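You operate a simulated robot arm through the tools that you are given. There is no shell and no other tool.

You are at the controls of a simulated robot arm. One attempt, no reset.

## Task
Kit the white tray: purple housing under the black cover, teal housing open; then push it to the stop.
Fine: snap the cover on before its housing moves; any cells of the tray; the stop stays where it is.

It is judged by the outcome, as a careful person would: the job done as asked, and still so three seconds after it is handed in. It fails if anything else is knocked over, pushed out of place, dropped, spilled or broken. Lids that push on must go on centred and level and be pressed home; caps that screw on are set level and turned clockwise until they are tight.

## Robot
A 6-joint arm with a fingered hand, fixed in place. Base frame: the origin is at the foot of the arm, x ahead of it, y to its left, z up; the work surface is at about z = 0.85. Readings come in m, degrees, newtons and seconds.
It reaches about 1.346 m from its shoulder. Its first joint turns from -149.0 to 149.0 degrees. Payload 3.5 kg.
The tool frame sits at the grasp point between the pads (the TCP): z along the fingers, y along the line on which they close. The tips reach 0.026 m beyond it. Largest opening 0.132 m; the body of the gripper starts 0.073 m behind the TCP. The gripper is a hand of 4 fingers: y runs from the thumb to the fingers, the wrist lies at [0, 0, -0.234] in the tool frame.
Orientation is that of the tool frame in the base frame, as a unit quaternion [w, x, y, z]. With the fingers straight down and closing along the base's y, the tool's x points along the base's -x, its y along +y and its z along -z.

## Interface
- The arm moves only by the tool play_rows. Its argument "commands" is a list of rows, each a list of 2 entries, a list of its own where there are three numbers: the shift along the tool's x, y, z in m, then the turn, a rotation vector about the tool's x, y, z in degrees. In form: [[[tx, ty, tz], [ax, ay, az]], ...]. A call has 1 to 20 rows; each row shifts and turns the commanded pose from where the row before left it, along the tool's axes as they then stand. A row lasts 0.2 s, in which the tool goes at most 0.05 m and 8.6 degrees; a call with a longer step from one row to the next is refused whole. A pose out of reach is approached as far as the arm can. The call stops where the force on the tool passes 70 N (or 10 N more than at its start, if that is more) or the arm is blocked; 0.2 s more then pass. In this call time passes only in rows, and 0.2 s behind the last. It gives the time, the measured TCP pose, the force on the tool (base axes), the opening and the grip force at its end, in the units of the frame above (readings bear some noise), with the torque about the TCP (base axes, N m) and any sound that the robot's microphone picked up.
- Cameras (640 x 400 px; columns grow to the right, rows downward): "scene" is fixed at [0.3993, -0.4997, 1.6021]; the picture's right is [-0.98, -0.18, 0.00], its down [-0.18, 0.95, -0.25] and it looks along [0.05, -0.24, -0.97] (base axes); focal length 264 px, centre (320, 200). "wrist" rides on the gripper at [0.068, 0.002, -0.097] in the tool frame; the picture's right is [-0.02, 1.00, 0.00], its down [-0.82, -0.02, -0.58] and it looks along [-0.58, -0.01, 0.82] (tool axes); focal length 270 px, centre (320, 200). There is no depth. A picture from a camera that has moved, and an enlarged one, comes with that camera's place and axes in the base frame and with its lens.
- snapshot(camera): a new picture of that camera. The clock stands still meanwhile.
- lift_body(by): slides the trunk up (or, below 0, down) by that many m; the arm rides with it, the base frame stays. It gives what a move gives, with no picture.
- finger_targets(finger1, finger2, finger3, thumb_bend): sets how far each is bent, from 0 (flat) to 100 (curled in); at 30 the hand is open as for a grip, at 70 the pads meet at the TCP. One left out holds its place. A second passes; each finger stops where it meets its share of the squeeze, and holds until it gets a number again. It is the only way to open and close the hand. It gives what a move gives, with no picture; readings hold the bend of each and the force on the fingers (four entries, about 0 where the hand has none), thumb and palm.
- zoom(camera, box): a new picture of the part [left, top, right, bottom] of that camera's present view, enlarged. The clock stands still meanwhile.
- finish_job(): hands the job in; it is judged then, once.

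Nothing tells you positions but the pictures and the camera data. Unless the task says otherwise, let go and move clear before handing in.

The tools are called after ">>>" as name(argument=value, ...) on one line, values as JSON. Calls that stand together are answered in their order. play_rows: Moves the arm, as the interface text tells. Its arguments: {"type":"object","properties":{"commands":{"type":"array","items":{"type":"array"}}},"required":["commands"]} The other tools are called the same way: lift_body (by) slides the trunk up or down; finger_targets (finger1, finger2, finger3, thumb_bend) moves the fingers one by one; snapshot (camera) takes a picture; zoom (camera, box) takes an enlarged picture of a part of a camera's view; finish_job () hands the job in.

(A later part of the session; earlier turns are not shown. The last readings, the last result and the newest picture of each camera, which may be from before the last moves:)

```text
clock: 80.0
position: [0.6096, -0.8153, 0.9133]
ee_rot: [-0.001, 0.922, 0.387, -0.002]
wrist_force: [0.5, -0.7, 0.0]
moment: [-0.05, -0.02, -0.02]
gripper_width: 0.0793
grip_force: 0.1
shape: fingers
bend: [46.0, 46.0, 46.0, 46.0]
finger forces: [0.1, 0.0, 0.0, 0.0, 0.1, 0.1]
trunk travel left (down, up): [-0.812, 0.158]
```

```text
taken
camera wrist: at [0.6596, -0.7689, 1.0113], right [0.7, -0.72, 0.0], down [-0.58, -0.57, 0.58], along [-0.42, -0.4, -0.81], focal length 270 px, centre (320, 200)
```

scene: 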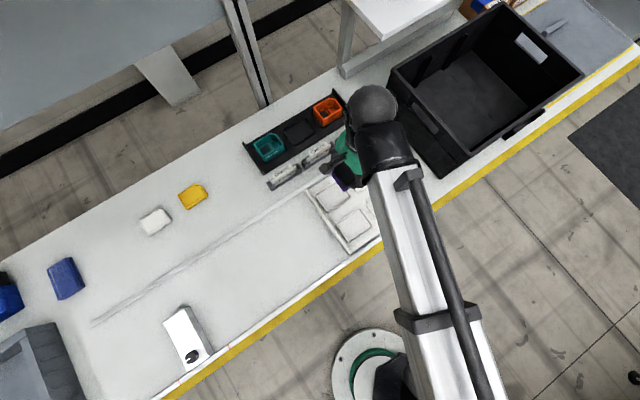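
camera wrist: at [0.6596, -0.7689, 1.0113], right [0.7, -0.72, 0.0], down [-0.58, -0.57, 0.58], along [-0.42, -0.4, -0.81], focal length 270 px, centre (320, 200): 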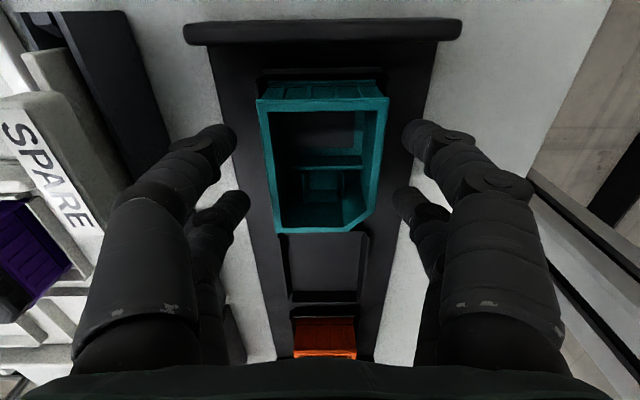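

>>> finger_targets(finger1=64, finger2=64, finger3=64, thumb_bend=64)

>>> lift_body(by=0.02)

>>> snapshot(camera="wrist")

```text
clock: 81.0
position: [0.6099, -0.8158, 0.9131]
ee_rot: [-0.001, 0.922, 0.387, -0.003]
wrist_force: [0.3, 0.2, 0.2]
moment: [0.0, 0.02, -0.02]
gripper_width: 0.0498
grip_force: 14.7
shape: fingers
bend: [54.0, 54.0, 56.0, 59.0]
finger forces: [7.5, 7.2, 5.9, 0.0, 8.9, 0.0]
trunk travel left (down, up): [-0.812, 0.158]
```

```text
clock: 81.7
position: [0.6098, -0.8165, 0.9325]
ee_rot: [0.0, 0.922, 0.386, -0.002]
wrist_force: [0.5, 0.5, -0.6]
moment: [-0.02, 0.01, 0.0]
gripper_width: 0.0501
grip_force: 14.9
shape: fingers
bend: [54.0, 54.0, 56.0, 59.0]
finger forces: [7.5, 7.1, 5.9, 0.1, 8.7, 0.0]
trunk travel left (down, up): [-0.832, 0.138]
```

```text
taken
camera wrist: at [0.6597, -0.7691, 1.0311], right [0.7, -0.72, 0.0], down [-0.58, -0.57, 0.58], along [-0.42, -0.4, -0.81], focal length 270 px, centre (320, 200)
```

wrist: 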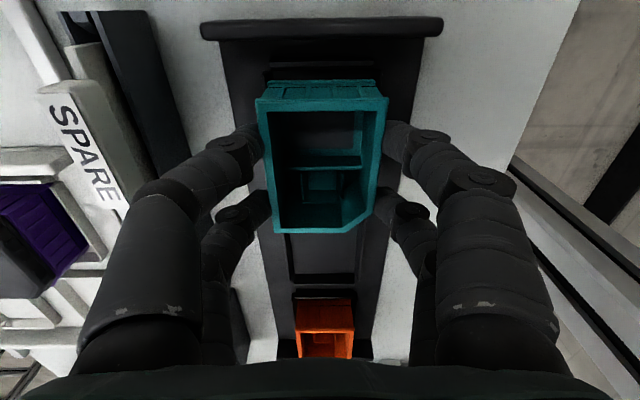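

Teal is held. Raising and moving toward the second far-row cell (low-s side), stopping short for a look.

>>> lift_body(by=0.085)

>>> play_rows(commands=[[[-0.028, -0.0288, 0], [0, 0, 0]], [[-0.028, -0.0288, 0], [0, 0, 0]], [[-0.028, -0.0288, 0], [0, 0, 0]], [[-0.028, -0.0288, 0], [0, 0, 0]], [[-0.028, -0.0288, 0], [0, 0, 0]], [[-0.028, -0.0288, 0], [0, 0, 0]], [[-0.028, -0.0288, 0], [0, 0, 0]], [[-0.0278, -0.029, 0], [0, 0, 0]]])

>>> snapshot(camera="wrist")

>>> snapshot(camera="scene")

```text
clock: 82.9
position: [0.6106, -0.8155, 1.0176]
ee_rot: [0.001, 0.923, 0.386, -0.001]
wrist_force: [0.1, 0.1, -2.1]
moment: [0.01, -0.02, 0.03]
gripper_width: 0.0501
grip_force: 14.6
shape: fingers
bend: [54.0, 54.0, 56.0, 59.0]
finger forces: [7.6, 7.1, 6.0, 0.0, 8.8, 0.0]
trunk travel left (down, up): [-0.916, 0.053]
```

```text
clock: 84.7
position: [0.2871, -0.8141, 1.0171]
ee_rot: [-0.001, 0.922, 0.387, -0.001]
wrist_force: [0.4, -0.4, -0.4]
moment: [0.0, -0.02, -0.02]
gripper_width: 0.0502
grip_force: 14.7
shape: fingers
bend: [54.0, 54.0, 56.0, 59.0]
finger forces: [7.6, 7.3, 6.1, 0.0, 8.8, 0.0]
trunk travel left (down, up): [-0.916, 0.053]
```

```text
taken
camera wrist: at [0.3359, -0.7677, 1.1162], right [0.7, -0.72, 0.0], down [-0.58, -0.57, 0.58], along [-0.42, -0.4, -0.81], focal length 270 px, centre (320, 200)
```

wrist: 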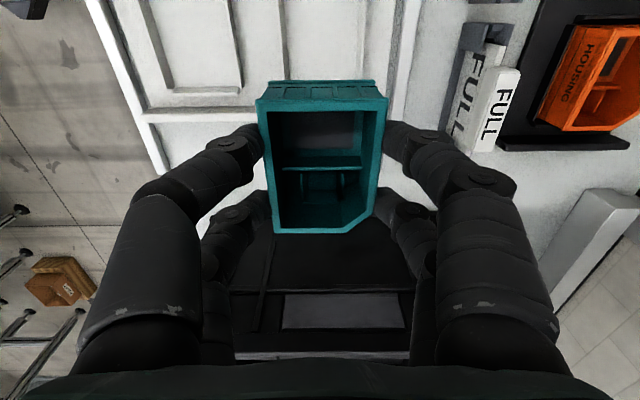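

```text
taken
```

scene: 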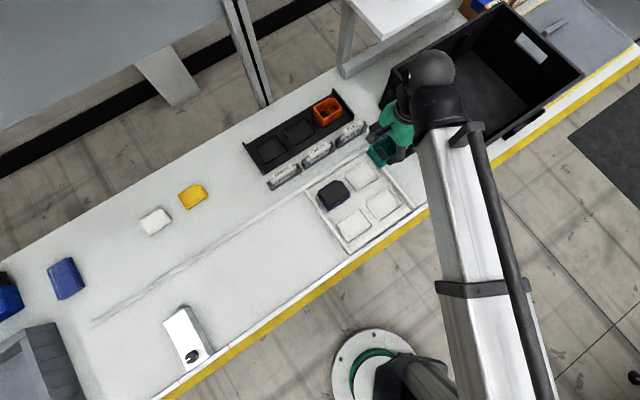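

>>> zoom(camera="wrist", box=[120, 0, 420, 130])

>>> zoom(camera="wrist", box=[240, 70, 400, 250])

```text
2.13 times, centred on (270, 65) of wrist
camera zoom: at [0.3359, -0.7677, 1.1162], right [0.7, -0.72, 0.0], down [-0.58, -0.57, 0.58], along [-0.42, -0.4, -0.81], focal length 577 px, centre (427, 488)
```

zoom: 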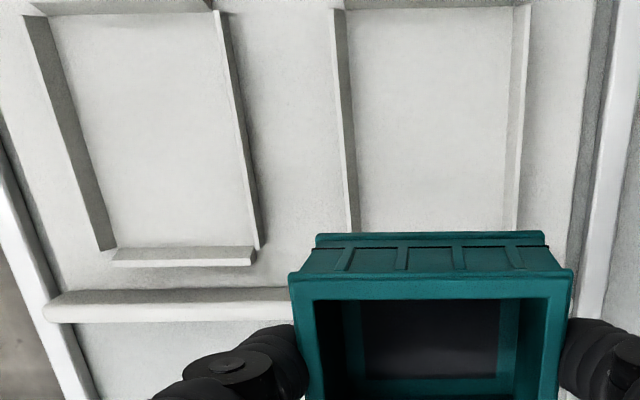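

```text
2.22 times, centred on (320, 160) of wrist
camera zoom: at [0.3359, -0.7677, 1.1162], right [0.7, -0.72, 0.0], down [-0.58, -0.57, 0.58], along [-0.42, -0.4, -0.81], focal length 601 px, centre (320, 289)
```

zoom: 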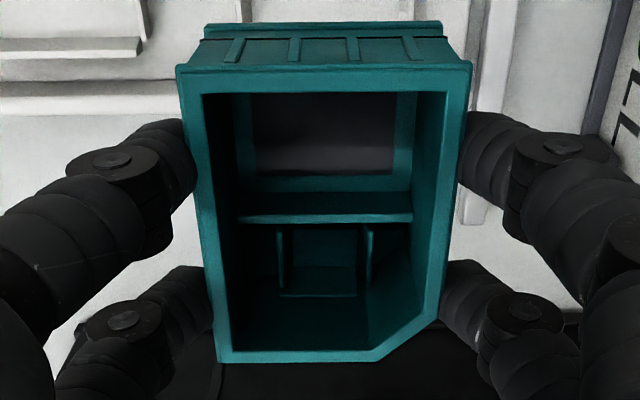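

>>> play_rows(commands=[[[0.0238, 0.0011, 0], [0, 0, 0]], [[0.0237, 0.0011, 0], [0, 0, 0]]])

>>> lift_body(by=-0.08)

>>> snapshot(camera="wrist")

>>> zoom(camera="wrist", box=[220, 20, 420, 130])

```text
clock: 85.3
position: [0.3221, -0.7811, 1.0191]
ee_rot: [0.0, 0.922, 0.386, -0.002]
wrist_force: [0.5, -0.2, -0.7]
moment: [0.01, -0.02, -0.01]
gripper_width: 0.0497
grip_force: 14.7
shape: fingers
bend: [54.0, 54.0, 56.0, 59.0]
finger forces: [7.7, 7.2, 6.0, 0.0, 8.8, 0.0]
trunk travel left (down, up): [-0.916, 0.053]
```

```text
clock: 86.5
position: [0.3226, -0.7821, 0.9362]
ee_rot: [0.0, 0.922, 0.387, -0.002]
wrist_force: [0.6, 0.3, -1.3]
moment: [-0.02, -0.02, 0.0]
gripper_width: 0.0498
grip_force: 15.1
shape: fingers
bend: [54.0, 54.0, 56.0, 59.0]
finger forces: [7.7, 7.2, 6.1, 0.0, 8.7, 0.1]
trunk travel left (down, up): [-0.836, 0.133]
```

```text
taken
camera wrist: at [0.3719, -0.7352, 1.0362], right [0.7, -0.72, 0.0], down [-0.58, -0.57, 0.58], along [-0.42, -0.4, -0.81], focal length 270 px, centre (320, 200)
```

wrist: 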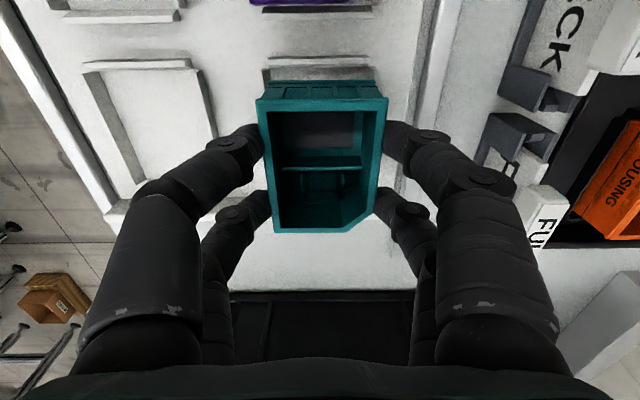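

```text
3.20 times, centred on (320, 75) of wrist
camera zoom: at [0.3719, -0.7352, 1.0362], right [0.7, -0.72, 0.0], down [-0.58, -0.57, 0.58], along [-0.42, -0.4, -0.81], focal length 865 px, centre (320, 600)
```

zoom: 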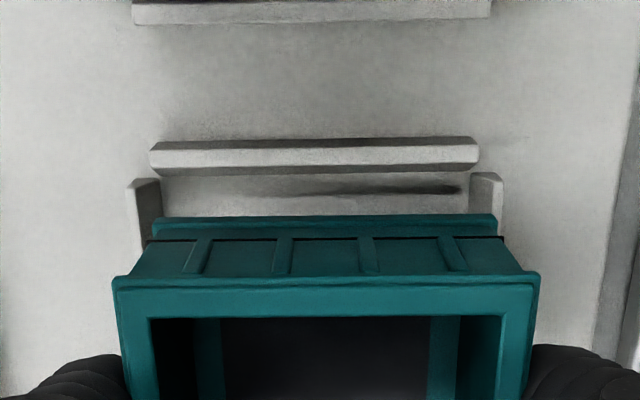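

>>> play_rows(commands=[[[-0.0003, -0.0016, 0], [0, 0, 0]]])

>>> lift_body(by=-0.016)

>>> zoom(camera="wrist", box=[220, 40, 420, 130])

```text
clock: 86.9
position: [0.3212, -0.7804, 0.9365]
ee_rot: [-0.001, 0.922, 0.386, -0.002]
wrist_force: [-0.4, -0.4, -0.7]
moment: [-0.03, 0.02, 0.0]
gripper_width: 0.0499
grip_force: 14.8
shape: fingers
bend: [54.0, 54.0, 56.0, 59.0]
finger forces: [7.6, 7.2, 6.1, 0.1, 8.6, 0.0]
trunk travel left (down, up): [-0.836, 0.133]
```

```text
clock: 87.5
position: [0.3216, -0.7807, 0.9214]
ee_rot: [0.0, 0.922, 0.387, -0.003]
wrist_force: [-0.1, 0.4, -1.1]
moment: [-0.02, 0.03, 0.0]
gripper_width: 0.0501
grip_force: 14.9
shape: fingers
bend: [54.0, 54.0, 56.0, 59.0]
finger forces: [7.6, 7.2, 6.0, 0.1, 8.7, 0.0]
trunk travel left (down, up): [-0.82, 0.149]
```

```text
3.20 times, centred on (320, 85) of wrist
camera zoom: at [0.3703, -0.7345, 1.0201], right [0.7, -0.72, 0.0], down [-0.58, -0.57, 0.58], along [-0.42, -0.4, -0.81], focal length 865 px, centre (320, 568)
```

zoom: 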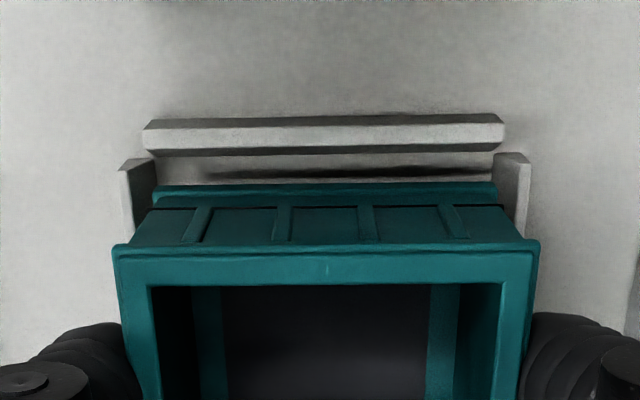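

>>> play_rows(commands=[[[0, 0, 0], [0, 0, 0.7]]])

>>> lift_body(by=-0.006)

>>> lift_body(by=-0.003)

>>> lift_body(by=-0.0015)

>>> zoom(camera="wrist", box=[220, 40, 420, 130])

```text
clock: 87.9
position: [0.3211, -0.7811, 0.9221]
ee_rot: [0.0, 0.924, 0.382, -0.002]
wrist_force: [0.1, 0.8, -1.7]
moment: [0.0, 0.03, 0.03]
gripper_width: 0.0501
grip_force: 15.5
shape: fingers
bend: [54.0, 54.0, 56.0, 59.0]
finger forces: [7.6, 7.2, 6.0, 0.0, 8.7, 0.0]
trunk travel left (down, up): [-0.82, 0.149]
```

```text
clock: 88.5
position: [0.3207, -0.7803, 0.916]
ee_rot: [0.0, 0.925, 0.381, -0.003]
wrist_force: [-0.3, 0.6, -0.6]
moment: [0.01, -0.04, 0.0]
gripper_width: 0.0497
grip_force: 14.9
shape: fingers
bend: [54.0, 54.0, 56.0, 59.0]
finger forces: [7.5, 7.2, 6.0, 0.0, 8.8, 0.0]
trunk travel left (down, up): [-0.814, 0.155]
```

```text
clock: 89.0
position: [0.3213, -0.7814, 0.9118]
ee_rot: [0.0, 0.924, 0.382, -0.002]
wrist_force: [-0.2, -0.2, -0.9]
moment: [-0.02, 0.0, -0.02]
gripper_width: 0.0497
grip_force: 14.9
shape: fingers
bend: [54.0, 54.0, 56.0, 59.0]
finger forces: [7.7, 7.3, 6.0, 0.0, 8.9, 0.0]
trunk travel left (down, up): [-0.812, 0.158]
```

```text
clock: 89.5
position: [0.3207, -0.7807, 0.9111]
ee_rot: [-0.001, 0.924, 0.382, -0.002]
wrist_force: [-0.5, -0.9, 7.5]
moment: [-0.04, -0.04, 0.01]
gripper_width: 0.0499
grip_force: 16.1
shape: fingers
bend: [54.0, 54.0, 56.0, 59.0]
finger forces: [8.2, 8.0, 6.2, 0.0, 9.3, 0.0]
trunk travel left (down, up): [-0.81, 0.16]
```

```text
3.20 times, centred on (320, 85) of wrist
camera zoom: at [0.3706, -0.735, 1.0103], right [0.69, -0.73, 0.0], down [-0.59, -0.56, 0.58], along [-0.42, -0.4, -0.81], focal length 865 px, centre (320, 568)
```

zoom: 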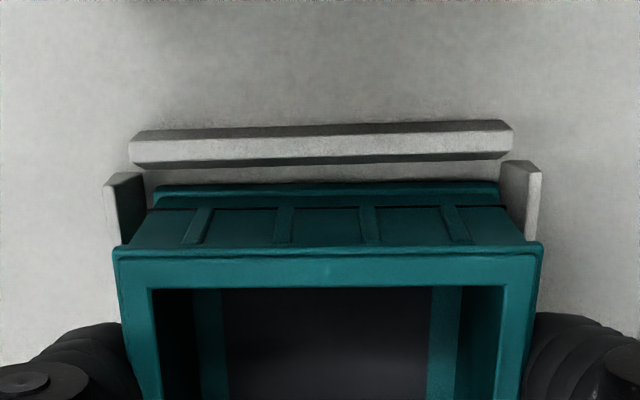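

>>> lift_body(by=0.004)

>>> play_rows(commands=[[[0, 0, 0], [0, 0, -1.1]]])

>>> lift_body(by=-0.004)

>>> zoom(camera="wrist", box=[220, 40, 420, 130])

```text
clock: 90.0
position: [0.3209, -0.7811, 0.9147]
ee_rot: [0.0, 0.925, 0.381, -0.002]
wrist_force: [-0.6, -0.3, -1.1]
moment: [0.02, -0.03, -0.01]
gripper_width: 0.0501
grip_force: 15.2
shape: fingers
bend: [54.0, 54.0, 56.0, 59.0]
finger forces: [7.8, 7.7, 6.5, 0.0, 9.0, 0.1]
trunk travel left (down, up): [-0.814, 0.156]
```

```text
clock: 90.4
position: [0.3223, -0.7821, 0.9157]
ee_rot: [0.0, 0.921, 0.39, -0.002]
wrist_force: [-0.5, 0.4, -1.7]
moment: [0.02, -0.02, 0.03]
gripper_width: 0.0495
grip_force: 15.4
shape: fingers
bend: [54.0, 54.0, 56.0, 59.0]
finger forces: [7.8, 7.7, 6.5, 0.0, 9.1, 0.0]
trunk travel left (down, up): [-0.814, 0.156]
```

```text
clock: 91.0
position: [0.3216, -0.7801, 0.9127]
ee_rot: [0.0, 0.921, 0.39, -0.002]
wrist_force: [-0.1, -0.9, 6.0]
moment: [-0.02, -0.04, 0.02]
gripper_width: 0.0496
grip_force: 15.7
shape: fingers
bend: [54.0, 54.0, 56.0, 60.0]
finger forces: [8.1, 8.0, 6.2, 0.0, 9.0, 0.0]
trunk travel left (down, up): [-0.81, 0.16]
```

```text
3.20 times, centred on (320, 85) of wrist
camera zoom: at [0.3698, -0.7342, 1.0103], right [0.7, -0.71, 0.0], down [-0.58, -0.57, 0.58], along [-0.41, -0.41, -0.81], focal length 865 px, centre (320, 568)
```

zoom: 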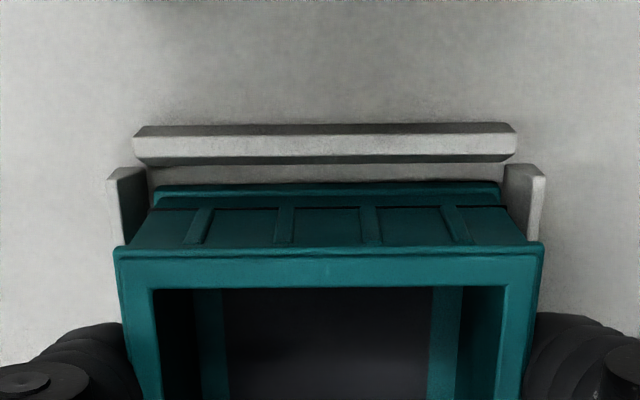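

Seated squarely on the cell floor. Releasing the teal housing and rising.

>>> finger_targets(finger1=46, finger2=46, finger3=46, thumb_bend=46)

>>> lift_body(by=0.1)

>>> snapshot(camera="wrist")

>>> snapshot(camera="scene")

```text
clock: 92.0
position: [0.3222, -0.7819, 0.9115]
ee_rot: [-0.001, 0.921, 0.39, -0.002]
wrist_force: [0.8, -0.3, -0.3]
moment: [0.03, -0.01, -0.01]
gripper_width: 0.0788
grip_force: 0.1
shape: fingers
bend: [46.0, 46.0, 46.0, 46.0]
finger forces: [0.1, 0.1, 0.0, 0.1, 0.0, 0.0]
trunk travel left (down, up): [-0.81, 0.16]
```

```text
clock: 93.3
position: [0.3207, -0.7811, 1.0109]
ee_rot: [-0.001, 0.921, 0.39, -0.002]
wrist_force: [0.1, 0.7, 1.0]
moment: [0.04, 0.01, 0.01]
gripper_width: 0.0789
grip_force: 0.1
shape: fingers
bend: [46.0, 46.0, 46.0, 46.0]
finger forces: [0.0, 0.1, 0.0, 0.0, 0.1, 0.0]
trunk travel left (down, up): [-0.91, 0.06]
```

```text
taken
camera wrist: at [0.37, -0.7346, 1.1097], right [0.7, -0.71, 0.0], down [-0.58, -0.57, 0.58], along [-0.41, -0.41, -0.81], focal length 270 px, centre (320, 200)
```

wrist: 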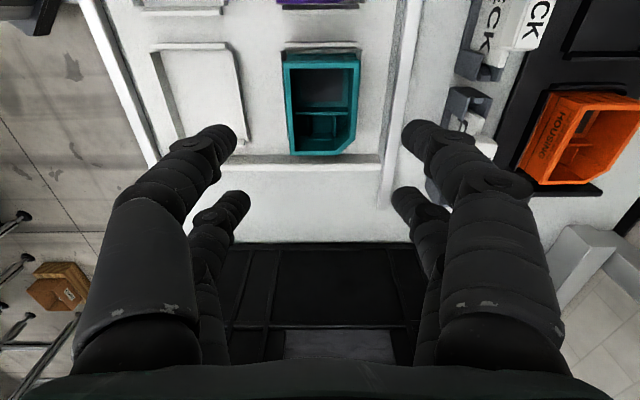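

```text
taken
```

scene: 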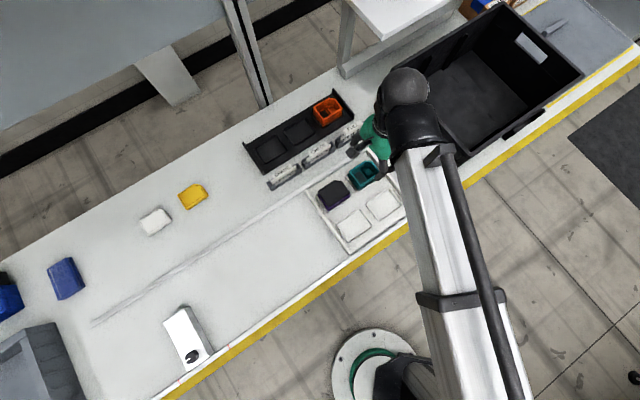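

Both housings are in the tray. Next I move behind the tray's rear bar (between tray and crate), close the fingers, and lower for the push.

>>> play_rows(commands=[[[-0.0354, -0.0189, 0], [0, 0, 0]], [[-0.0354, -0.0189, 0], [0, 0, 0]], [[-0.0354, -0.0188, 0], [0, 0, 0]]])

>>> finger_targets(finger1=70, finger2=70, finger3=70, thumb_bend=70)

>>> snapshot(camera="wrist")

>>> snapshot(camera="scene")

```text
clock: 94.1
position: [0.2066, -0.8188, 1.0119]
ee_rot: [0.001, 0.921, 0.39, -0.002]
wrist_force: [-0.4, 0.0, 0.3]
moment: [0.02, -0.03, 0.04]
gripper_width: 0.079
grip_force: 0.0
shape: fingers
bend: [46.0, 46.0, 46.0, 46.0]
finger forces: [0.1, 0.0, 0.0, 0.0, 0.0, 0.1]
trunk travel left (down, up): [-0.91, 0.06]
```

```text
clock: 95.1
position: [0.206, -0.8186, 1.0117]
ee_rot: [0.001, 0.921, 0.391, -0.002]
wrist_force: [-0.2, 0.2, 0.1]
moment: [-0.05, 0.01, -0.02]
gripper_width: 0.0015
grip_force: 0.0
shape: fingers
bend: [70.0, 70.0, 70.0, 70.0]
finger forces: [0.1, 0.1, 0.1, 0.0, 0.0, 0.0]
trunk travel left (down, up): [-0.91, 0.06]
```

```text
taken
camera wrist: at [0.256, -0.772, 1.1097], right [0.7, -0.71, 0.0], down [-0.58, -0.57, 0.58], along [-0.41, -0.41, -0.81], focal length 270 px, centre (320, 200)
```

wrist: 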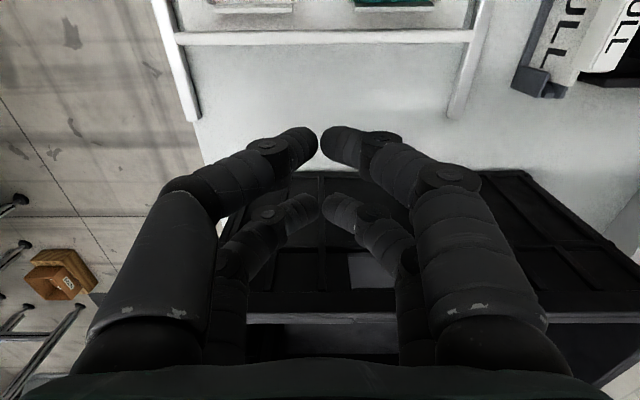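

```text
taken
```

scene: 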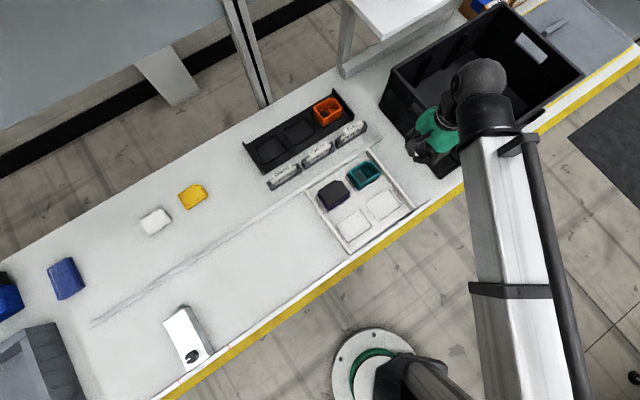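

There is about 5 cm clearance to the crate behind. Lowering in stages.

>>> lift_body(by=-0.08)

>>> snapshot(camera="wrist")

>>> zoom(camera="scene", box=[360, 80, 520, 240])

```text
clock: 96.2
position: [0.2066, -0.8183, 0.931]
ee_rot: [0.0, 0.921, 0.391, -0.002]
wrist_force: [-0.2, -0.3, -0.7]
moment: [-0.01, -0.04, -0.03]
gripper_width: 0.0012
grip_force: 0.0
shape: fingers
bend: [70.0, 70.0, 70.0, 70.0]
finger forces: [0.0, 0.0, 0.0, 0.0, 0.0, 0.1]
trunk travel left (down, up): [-0.83, 0.14]
```

```text
taken
camera wrist: at [0.256, -0.772, 1.0298], right [0.7, -0.71, 0.0], down [-0.58, -0.57, 0.58], along [-0.41, -0.41, -0.81], focal length 270 px, centre (320, 200)
```

wrist: 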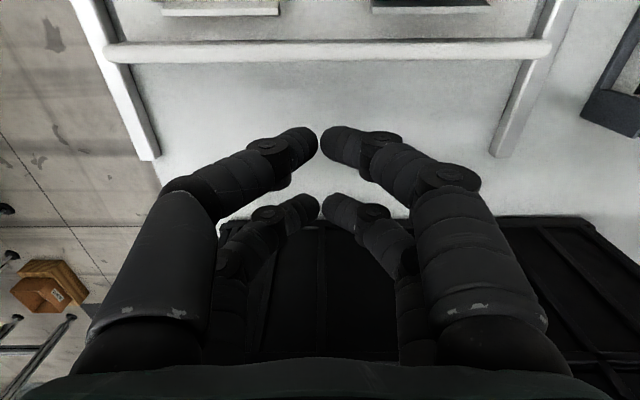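

```text
2.50 times, centred on (440, 160) of scene
camera zoom: at [0.3993, -0.4997, 1.6021], right [-0.98, -0.18, 0.0], down [-0.18, 0.95, -0.25], along [0.05, -0.24, -0.97], focal length 660 px, centre (20, 300)
```

zoom: 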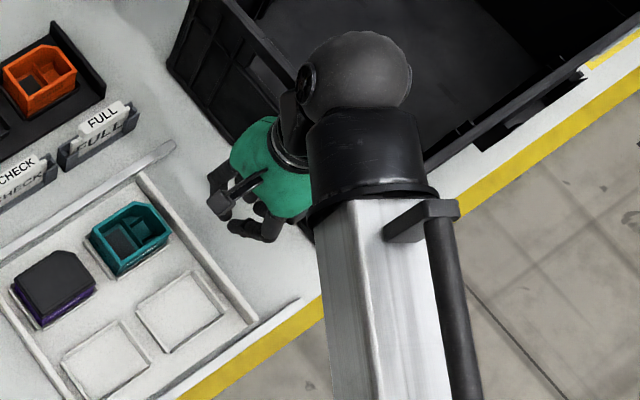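

>>> lift_body(by=-0.03)

>>> lift_body(by=-0.015)

>>> snapshot(camera="wrist")

>>> zoom(camera="scene", box=[360, 80, 520, 240])

```text
clock: 97.0
position: [0.2075, -0.8184, 0.9008]
ee_rot: [0.0, 0.921, 0.39, -0.002]
wrist_force: [-0.8, 0.5, -0.9]
moment: [0.0, 0.03, -0.02]
gripper_width: 0.0013
grip_force: 0.0
shape: fingers
bend: [70.0, 70.0, 70.0, 70.0]
finger forces: [0.0, 0.0, 0.1, 0.1, 0.0, 0.1]
trunk travel left (down, up): [-0.8, 0.17]
```

```text
clock: 97.6
position: [0.207, -0.8186, 0.8871]
ee_rot: [0.0, 0.921, 0.39, -0.002]
wrist_force: [0.5, 0.4, -1.0]
moment: [-0.02, 0.0, 0.0]
gripper_width: 0.0015
grip_force: 0.0
shape: fingers
bend: [70.0, 70.0, 70.0, 70.0]
finger forces: [0.1, 0.0, 0.0, 0.0, 0.0, 0.0]
trunk travel left (down, up): [-0.785, 0.185]
```

```text
taken
camera wrist: at [0.256, -0.772, 0.9847], right [0.7, -0.71, 0.0], down [-0.58, -0.57, 0.58], along [-0.41, -0.41, -0.81], focal length 270 px, centre (320, 200)
```

wrist: 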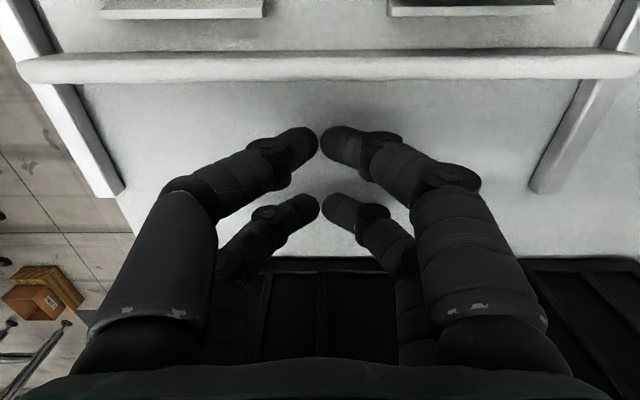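

```text
2.50 times, centred on (440, 160) of scene
camera zoom: at [0.3993, -0.4997, 1.6021], right [-0.98, -0.18, 0.0], down [-0.18, 0.95, -0.25], along [0.05, -0.24, -0.97], focal length 660 px, centre (20, 300)
```

zoom: 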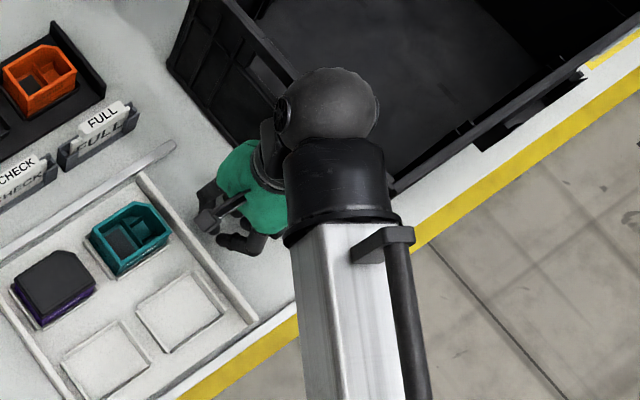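

>>> lift_body(by=-0.0025)

>>> play_rows(commands=[[[0.005, 0.0001, 0], [0, 0, 0]], [[0.005, 0.0001, 0], [0, 0, 0]], [[0.003, 0, 0], [0, 0, 0]]])

>>> play_rows(commands=[[[0.003, 0, 0], [0, 0, 0]], [[0.003, 0, 0], [0, 0, 0]]])

>>> snapshot(camera="wrist")

```text
clock: 98.2
position: [0.2065, -0.8197, 0.8833]
ee_rot: [0.0, 0.921, 0.389, -0.001]
wrist_force: [-0.3, 0.1, 1.3]
moment: [-0.01, 0.03, 0.02]
gripper_width: 0.0014
grip_force: 0.1
shape: fingers
bend: [70.0, 70.0, 70.0, 70.0]
finger forces: [0.0, 0.0, 0.0, 0.0, 0.0, 0.1]
trunk travel left (down, up): [-0.783, 0.187]
```

```text
clock: 99.0
position: [0.2156, -0.81, 0.8837]
ee_rot: [-0.001, 0.921, 0.39, -0.001]
wrist_force: [0.3, 0.4, 0.0]
moment: [-0.02, 0.01, 0.02]
gripper_width: 0.0017
grip_force: 0.0
shape: fingers
bend: [70.0, 70.0, 70.0, 70.0]
finger forces: [0.0, 0.1, 0.0, 0.0, 0.0, 0.1]
trunk travel left (down, up): [-0.783, 0.187]
```

```text
clock: 99.5
position: [0.2202, -0.8047, 0.8831]
ee_rot: [0.0, 0.921, 0.389, -0.002]
wrist_force: [0.2, 0.5, 0.1]
moment: [0.02, 0.02, 0.01]
gripper_width: 0.0016
grip_force: 0.0
shape: fingers
bend: [70.0, 70.0, 70.0, 70.0]
finger forces: [0.0, 0.0, 0.1, 0.0, 0.0, 0.0]
trunk travel left (down, up): [-0.783, 0.187]
```

```text
taken
camera wrist: at [0.2688, -0.7583, 0.9822], right [0.7, -0.71, 0.0], down [-0.58, -0.57, 0.58], along [-0.41, -0.41, -0.81], focal length 270 px, centre (320, 200)
```

wrist: 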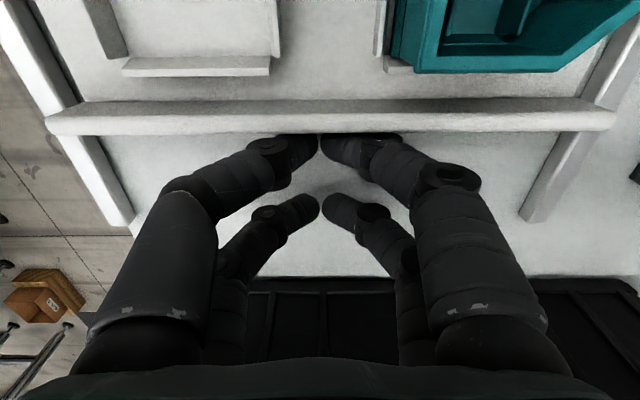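

The fingers are just about at the rear bar, centred on it. Pushing slowly along the lane, watching the force.

>>> play_rows(commands=[[[0.004, 0.0001, 0], [0, 0, 0]], [[0.004, 0.0001, 0], [0, 0, 0]], [[0.006, 0.0001, 0], [0, 0, 0]], [[0.008, 0.0001, 0], [0, 0, 0]], [[0.008, 0.0001, 0], [0, 0, 0]], [[0.008, 0.0001, 0], [0, 0, 0]]])

>>> snapshot(camera="wrist")

>>> snapshot(camera="scene")

```text
clock: 101.0
position: [0.2478, -0.7768, 0.8852]
ee_rot: [0.0, 0.921, 0.39, -0.002]
wrist_force: [-1.1, -0.5, -0.5]
moment: [-0.03, 0.0, -0.02]
gripper_width: 0.0011
grip_force: 0.4
shape: fingers
bend: [70.0, 70.0, 70.0, 70.0]
finger forces: [1.4, 0.1, 0.1, 0.0, 0.0, 0.0]
trunk travel left (down, up): [-0.783, 0.187]
```

```text
taken
camera wrist: at [0.2964, -0.7313, 0.9822], right [0.7, -0.71, 0.0], down [-0.58, -0.57, 0.58], along [-0.41, -0.41, -0.81], focal length 270 px, centre (320, 200)
```

wrist: 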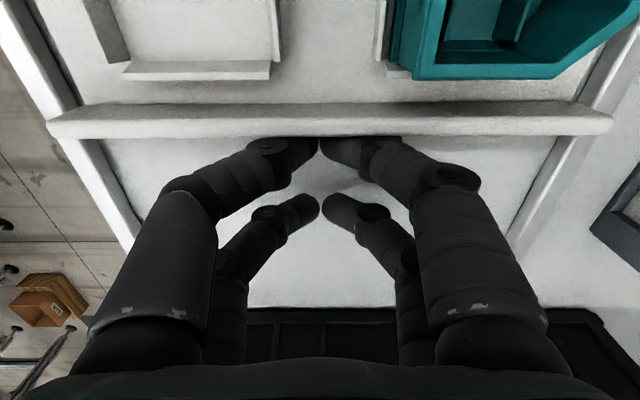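

```text
taken
```

scene: 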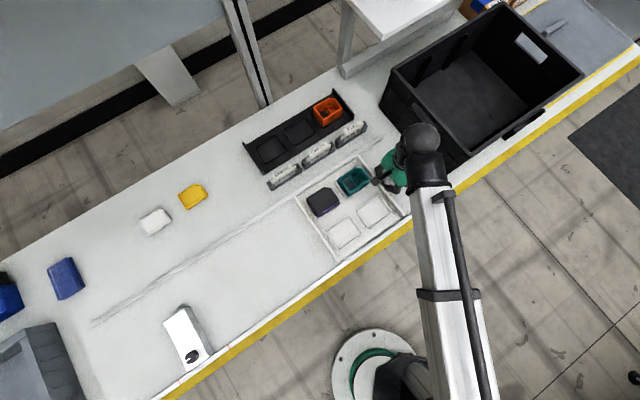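

The tray slides smoothly and straight (about 1 N). Continuing the push.

>>> play_rows(commands=[[[0.01, 0.00015, 0], [0, 0, 0]], [[0.012, 0.00018, 0], [0, 0, 0]], [[0.012, 0.00018, 0], [0, 0, 0]], [[0.012, 0.00018, 0], [0, 0, 0]], [[0.012, 0.00018, 0], [0, 0, 0]], [[0.012, 0.00018, 0], [0, 0, 0]], [[0.012, 0.00018, 0], [0, 0, 0]], [[0.012, 0.00018, 0], [0, 0, 0]], [[0.012, 0.00018, 0], [0, 0, 0]], [[0.012, 0.00018, 0], [0, 0, 0]], [[0.012, 0.00018, 0], [0, 0, 0]], [[0.012, 0.00018, 0], [0, 0, 0]], [[0.012, 0.00018, 0], [0, 0, 0]], [[0.012, 0.00018, 0], [0, 0, 0]], [[0.012, 0.00018, 0], [0, 0, 0]], [[0.01, 0.00015, 0], [0, 0, 0]]])

>>> snapshot(camera="wrist")

>>> snapshot(camera="scene")

```text
clock: 104.3
position: [0.3802, -0.6444, 0.8848]
ee_rot: [0.0, 0.92, 0.391, -0.002]
wrist_force: [-0.9, -0.5, 0.3]
moment: [-0.05, 0.04, -0.04]
gripper_width: 0.0012
grip_force: 0.7
shape: fingers
bend: [70.0, 70.0, 70.0, 70.0]
finger forces: [1.3, 0.1, 0.1, 0.0, 0.0, 0.1]
trunk travel left (down, up): [-0.783, 0.187]
```

```text
taken
camera wrist: at [0.4283, -0.5983, 0.9822], right [0.7, -0.71, 0.0], down [-0.58, -0.57, 0.58], along [-0.41, -0.41, -0.81], focal length 270 px, centre (320, 200)
```

wrist: 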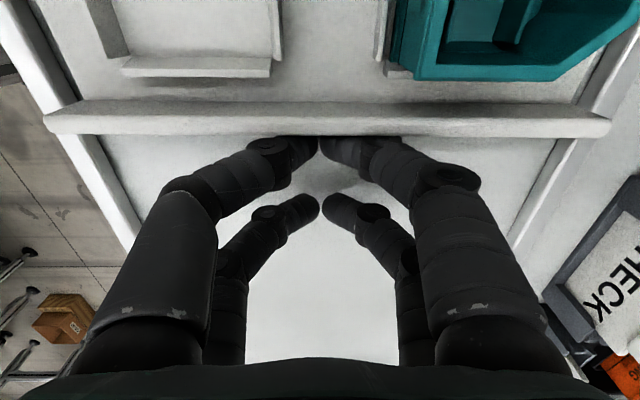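

```text
taken
```

scene: 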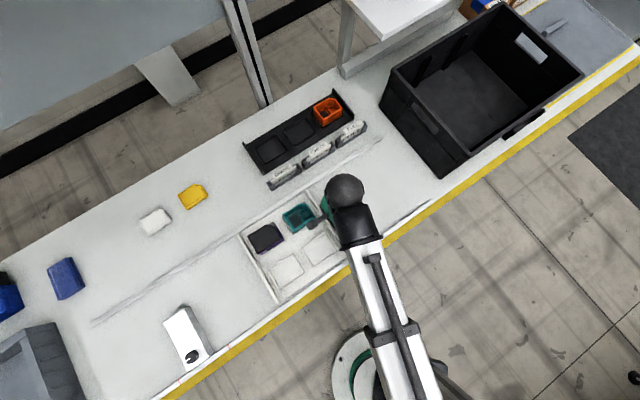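

>>> play_rows(commands=[[[0.01, 0.00015, 0], [0, 0, 0]], [[0.012, 0.00018, 0], [0, 0, 0]], [[0.012, 0.00018, 0], [0, 0, 0]], [[0.012, 0.00018, 0], [0, 0, 0]], [[0.012, 0.00018, 0], [0, 0, 0]], [[0.012, 0.00018, 0], [0, 0, 0]], [[0.012, 0.00018, 0], [0, 0, 0]], [[0.012, 0.00018, 0], [0, 0, 0]], [[0.012, 0.00018, 0], [0, 0, 0]], [[0.012, 0.00018, 0], [0, 0, 0]], [[0.012, 0.00018, 0], [0, 0, 0]], [[0.012, 0.00018, 0], [0, 0, 0]], [[0.012, 0.00018, 0], [0, 0, 0]], [[0.01, 0.00015, 0], [0, 0, 0]]])

>>> snapshot(camera="wrist")

>>> snapshot(camera="scene")

```text
clock: 107.3
position: [0.4961, -0.5296, 0.8833]
ee_rot: [-0.001, 0.921, 0.39, -0.001]
wrist_force: [-0.5, -0.7, 0.5]
moment: [-0.02, 0.01, -0.07]
gripper_width: 0.0013
grip_force: 0.8
shape: fingers
bend: [70.0, 70.0, 70.0, 70.0]
finger forces: [1.0, 0.1, 0.0, 0.0, 0.0, 0.0]
trunk travel left (down, up): [-0.783, 0.187]
```

```text
taken
camera wrist: at [0.5455, -0.4817, 0.9823], right [0.7, -0.71, 0.0], down [-0.58, -0.57, 0.58], along [-0.41, -0.41, -0.81], focal length 270 px, centre (320, 200)
```

wrist: 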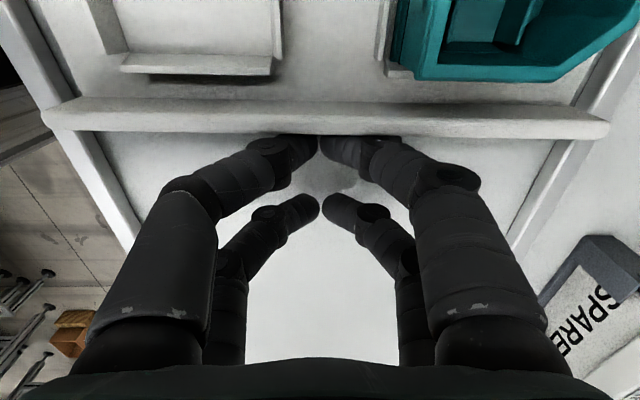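

```text
taken
```

scene: 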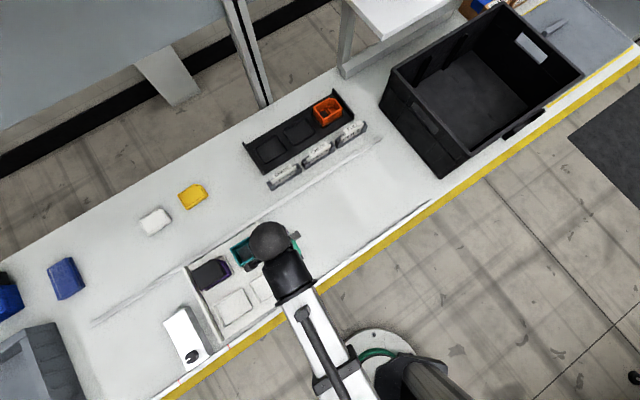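

The tray is now close to the stop. Zooming in to measure the remaining gap.

>>> zoom(camera="scene", box=[150, 255, 270, 385])

>>> zoom(camera="scene", box=[180, 295, 230, 355])

```text
3.08 times, centred on (210, 320) of scene
camera zoom: at [0.3993, -0.4997, 1.6021], right [-0.98, -0.18, 0.0], down [-0.18, 0.95, -0.25], along [0.05, -0.24, -0.97], focal length 812 px, centre (658, -169)
```

zoom: 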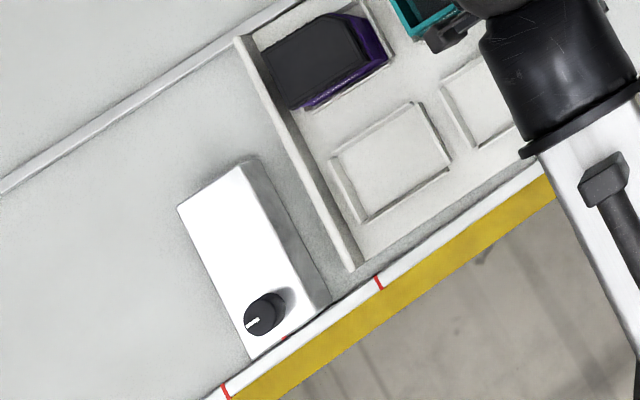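

```text
6.67 times, centred on (205, 325) of scene
camera zoom: at [0.3993, -0.4997, 1.6021], right [-0.98, -0.18, 0.0], down [-0.18, 0.95, -0.25], along [0.05, -0.24, -0.97], focal length 1760 px, centre (1087, -633)
```

zoom: 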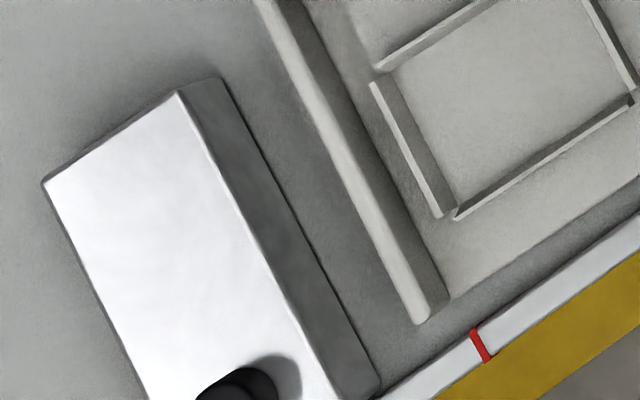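

About 34 mm remain. Pushing 26 mm, then I'll creep in with 1–2 mm steps and stop as soon as the force rises.

>>> play_rows(commands=[[[0.007, 0.0001, 0], [0, 0, 0]], [[0.007, 0.0001, 0], [0, 0, 0]], [[0.006, 0.0001, 0], [0, 0, 0]], [[0.005, 0.0001, 0], [0, 0, 0]]])

>>> zoom(camera="scene", box=[180, 295, 230, 355])

```text
clock: 108.3
position: [0.5145, -0.5125, 0.8835]
ee_rot: [0.0, 0.921, 0.39, -0.002]
wrist_force: [-0.5, -1.1, 0.8]
moment: [0.0, 0.0, -0.04]
gripper_width: 0.0013
grip_force: 0.8
shape: fingers
bend: [70.0, 70.0, 70.0, 70.0]
finger forces: [1.4, 0.1, 0.0, 0.1, 0.0, 0.0]
trunk travel left (down, up): [-0.783, 0.187]
```

```text
6.67 times, centred on (205, 325) of scene
camera zoom: at [0.3993, -0.4997, 1.6021], right [-0.98, -0.18, 0.0], down [-0.18, 0.95, -0.25], along [0.05, -0.24, -0.97], focal length 1760 px, centre (1087, -633)
```

zoom: 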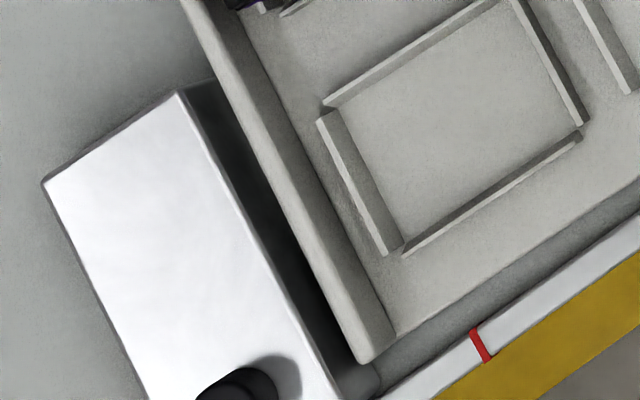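

About 5 mm to go. Creeping in 1 mm steps.

>>> play_rows(commands=[[[0.001, 0, 0], [0, 0, 0]], [[0.001, 0, 0], [0, 0, 0]], [[0.001, 0, 0], [0, 0, 0]]])

>>> play_rows(commands=[[[0.001, 0, 0], [0, 0, 0]]])

>>> play_rows(commands=[[[0.001, 0, 0], [0, 0, 0]]])

```text
clock: 109.2
position: [0.5153, -0.5086, 0.8828]
ee_rot: [-0.001, 0.921, 0.39, -0.001]
wrist_force: [-1.1, -1.0, 1.0]
moment: [0.01, 0.02, -0.05]
gripper_width: 0.0011
grip_force: 1.5
shape: fingers
bend: [70.0, 70.0, 70.0, 70.0]
finger forces: [2.1, 0.1, 0.0, 0.1, 0.1, 0.0]
trunk travel left (down, up): [-0.783, 0.187]
```

```text
clock: 109.5
position: [0.5171, -0.5082, 0.8828]
ee_rot: [-0.001, 0.921, 0.39, -0.002]
wrist_force: [-1.4, -2.5, -0.3]
moment: [-0.01, 0.0, -0.05]
gripper_width: 0.0016
grip_force: 1.1
shape: fingers
bend: [70.0, 70.0, 70.0, 70.0]
finger forces: [1.9, 0.0, 0.0, 0.1, 0.0, 0.0]
trunk travel left (down, up): [-0.783, 0.187]
```

```text
clock: 110.0
position: [0.5177, -0.5088, 0.8841]
ee_rot: [0.0, 0.921, 0.39, -0.002]
wrist_force: [-1.8, -2.6, -0.6]
moment: [-0.01, 0.04, -0.04]
gripper_width: 0.001
grip_force: 0.7
shape: fingers
bend: [70.0, 70.0, 70.0, 70.0]
finger forces: [1.8, 0.0, 0.0, 0.0, 0.0, 0.0]
trunk travel left (down, up): [-0.783, 0.187]
```

>>> zoom(camera="scene", box=[180, 295, 230, 355])

>>> zoom(camera="scene", box=[150, 255, 270, 385])

>>> snapshot(camera="wrist")

```text
6.67 times, centred on (205, 325) of scene
camera zoom: at [0.3993, -0.4997, 1.6021], right [-0.98, -0.18, 0.0], down [-0.18, 0.95, -0.25], along [0.05, -0.24, -0.97], focal length 1760 px, centre (1087, -633)
```

zoom: 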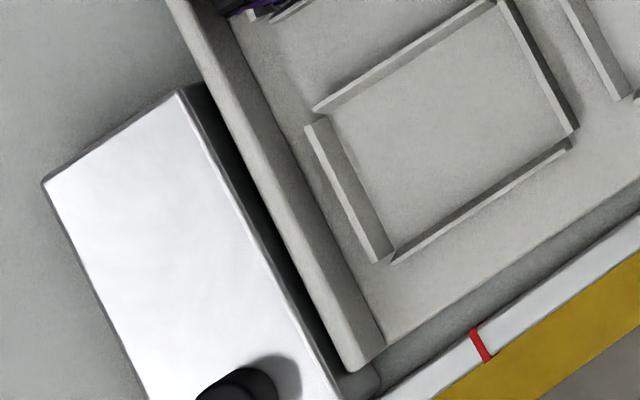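

```text
3.08 times, centred on (210, 320) of scene
camera zoom: at [0.3993, -0.4997, 1.6021], right [-0.98, -0.18, 0.0], down [-0.18, 0.95, -0.25], along [0.05, -0.24, -0.97], focal length 812 px, centre (658, -169)
```

zoom: 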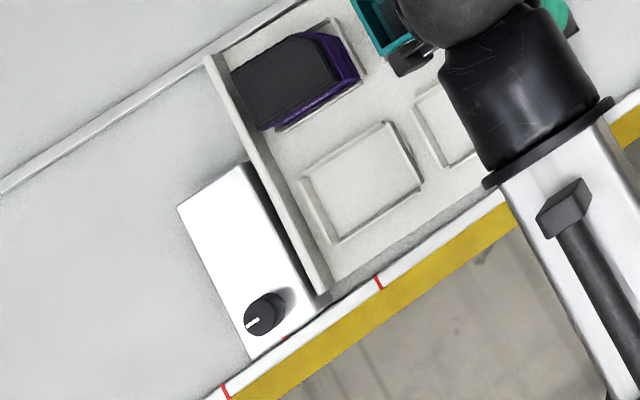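

```text
taken
camera wrist: at [0.5661, -0.4616, 0.9822], right [0.7, -0.71, 0.0], down [-0.58, -0.57, 0.58], along [-0.41, -0.41, -0.81], focal length 270 px, centre (320, 200)
```

wrist: 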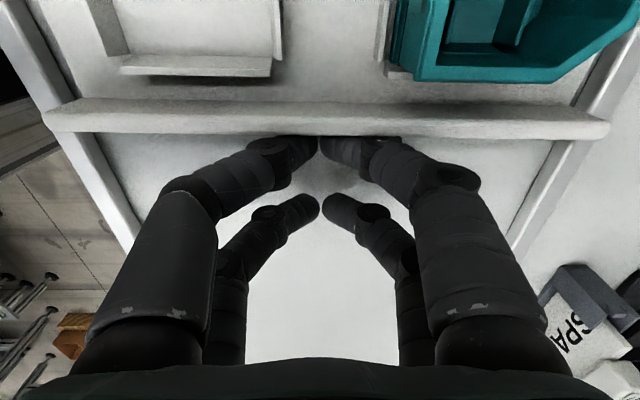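

>>> play_rows(commands=[[[0.001, 0, 0], [0, 0, 0]]])

>>> play_rows(commands=[[[0.001, 0, 0], [0, 0, 0]]])

>>> zoom(camera="scene", box=[180, 295, 230, 355])

```text
clock: 110.3
position: [0.5174, -0.5077, 0.8838]
ee_rot: [0.0, 0.92, 0.391, -0.002]
wrist_force: [-0.9, -1.2, -0.2]
moment: [0.01, 0.03, -0.08]
gripper_width: 0.0014
grip_force: 0.1
shape: fingers
bend: [70.0, 70.0, 70.0, 70.0]
finger forces: [1.5, 0.1, 0.1, 0.0, 0.0, 0.0]
trunk travel left (down, up): [-0.783, 0.187]
```

```text
clock: 110.8
position: [0.5183, -0.5067, 0.8843]
ee_rot: [0.0, 0.921, 0.39, -0.002]
wrist_force: [-0.8, -0.9, 0.4]
moment: [-0.03, -0.01, -0.04]
gripper_width: 0.0013
grip_force: 0.7
shape: fingers
bend: [70.0, 70.0, 70.0, 70.0]
finger forces: [1.8, 0.0, 0.0, 0.0, 0.0, 0.1]
trunk travel left (down, up): [-0.783, 0.187]
```

```text
6.67 times, centred on (205, 325) of scene
camera zoom: at [0.3993, -0.4997, 1.6021], right [-0.98, -0.18, 0.0], down [-0.18, 0.95, -0.25], along [0.05, -0.24, -0.97], focal length 1760 px, centre (1087, -633)
```

zoom: 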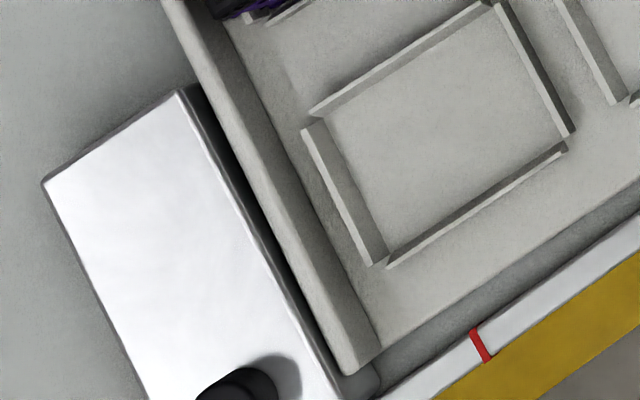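

>>> play_rows(commands=[[[0.001, 0, 0], [0, 0, 0]]])

>>> play_rows(commands=[[[0.001, 0, 0], [0, 0, 0]]])

>>> zoom(camera="scene", box=[180, 295, 230, 355])

```text
clock: 111.2
position: [0.519, -0.5066, 0.8842]
ee_rot: [0.0, 0.921, 0.39, -0.002]
wrist_force: [-2.6, -2.2, 0.0]
moment: [-0.02, -0.02, -0.1]
gripper_width: 0.0013
grip_force: 1.7
shape: fingers
bend: [70.0, 70.0, 70.0, 70.0]
finger forces: [3.5, 0.1, 0.0, 0.0, 0.0, 0.0]
trunk travel left (down, up): [-0.783, 0.187]
```

```text
clock: 111.5
position: [0.5193, -0.5057, 0.8843]
ee_rot: [0.0, 0.921, 0.391, -0.001]
wrist_force: [-2.6, -3.9, -1.0]
moment: [-0.03, 0.0, -0.11]
gripper_width: 0.0021
grip_force: 2.5
shape: fingers
bend: [70.0, 70.0, 70.0, 70.0]
finger forces: [4.4, 0.0, 0.0, 0.1, 0.0, 0.1]
trunk travel left (down, up): [-0.783, 0.187]
```

```text
6.67 times, centred on (205, 325) of scene
camera zoom: at [0.3993, -0.4997, 1.6021], right [-0.98, -0.18, 0.0], down [-0.18, 0.95, -0.25], along [0.05, -0.24, -0.97], focal length 1760 px, centre (1087, -633)
```

zoom: 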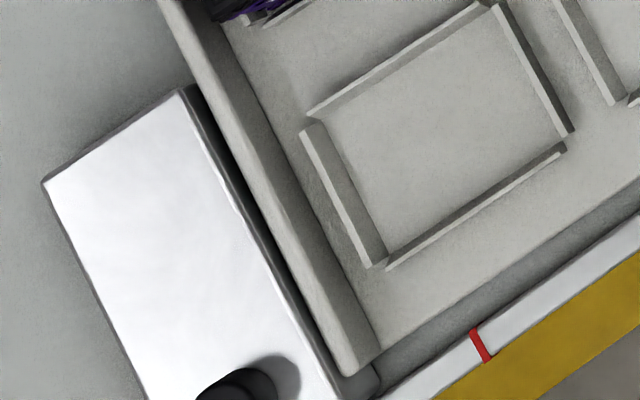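

>>> play_rows(commands=[[[0.001, 0, 0], [0, 0, 0]]])

>>> zoom(camera="scene", box=[180, 295, 230, 355])

>>> zoom(camera="scene", box=[186, 300, 210, 324])

```text
clock: 112.0
position: [0.5211, -0.5058, 0.8831]
ee_rot: [-0.001, 0.921, 0.39, -0.001]
wrist_force: [-1.6, -3.6, 0.6]
moment: [-0.02, 0.02, -0.15]
gripper_width: 0.0024
grip_force: 2.0
shape: fingers
bend: [69.0, 70.0, 70.0, 70.0]
finger forces: [4.0, 0.0, 0.0, 0.0, 0.0, 0.0]
trunk travel left (down, up): [-0.783, 0.187]
```

```text
6.67 times, centred on (205, 325) of scene
camera zoom: at [0.3993, -0.4997, 1.6021], right [-0.98, -0.18, 0.0], down [-0.18, 0.95, -0.25], along [0.05, -0.24, -0.97], focal length 1760 px, centre (1087, -633)
```

zoom: 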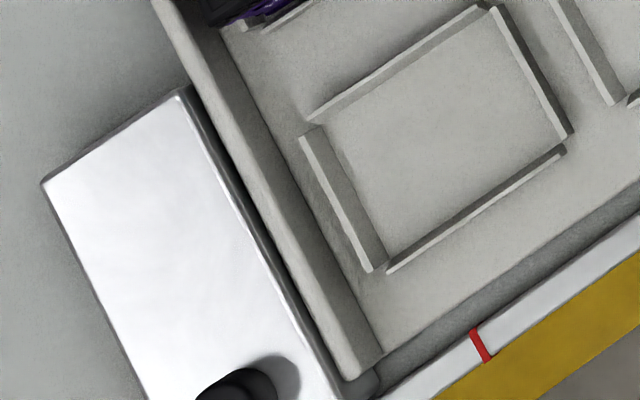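

```text
16.00 times, centred on (198, 312) of scene
camera zoom: at [0.3993, -0.4997, 1.6021], right [-0.98, -0.18, 0.0], down [-0.18, 0.95, -0.25], along [0.05, -0.24, -0.97], focal length 4224 px, centre (2272, -1592)
```

zoom: 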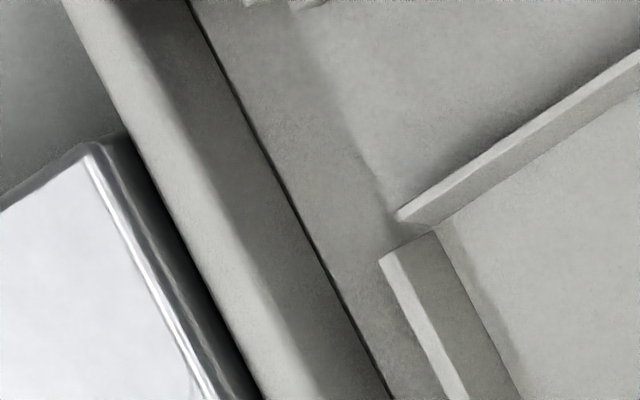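

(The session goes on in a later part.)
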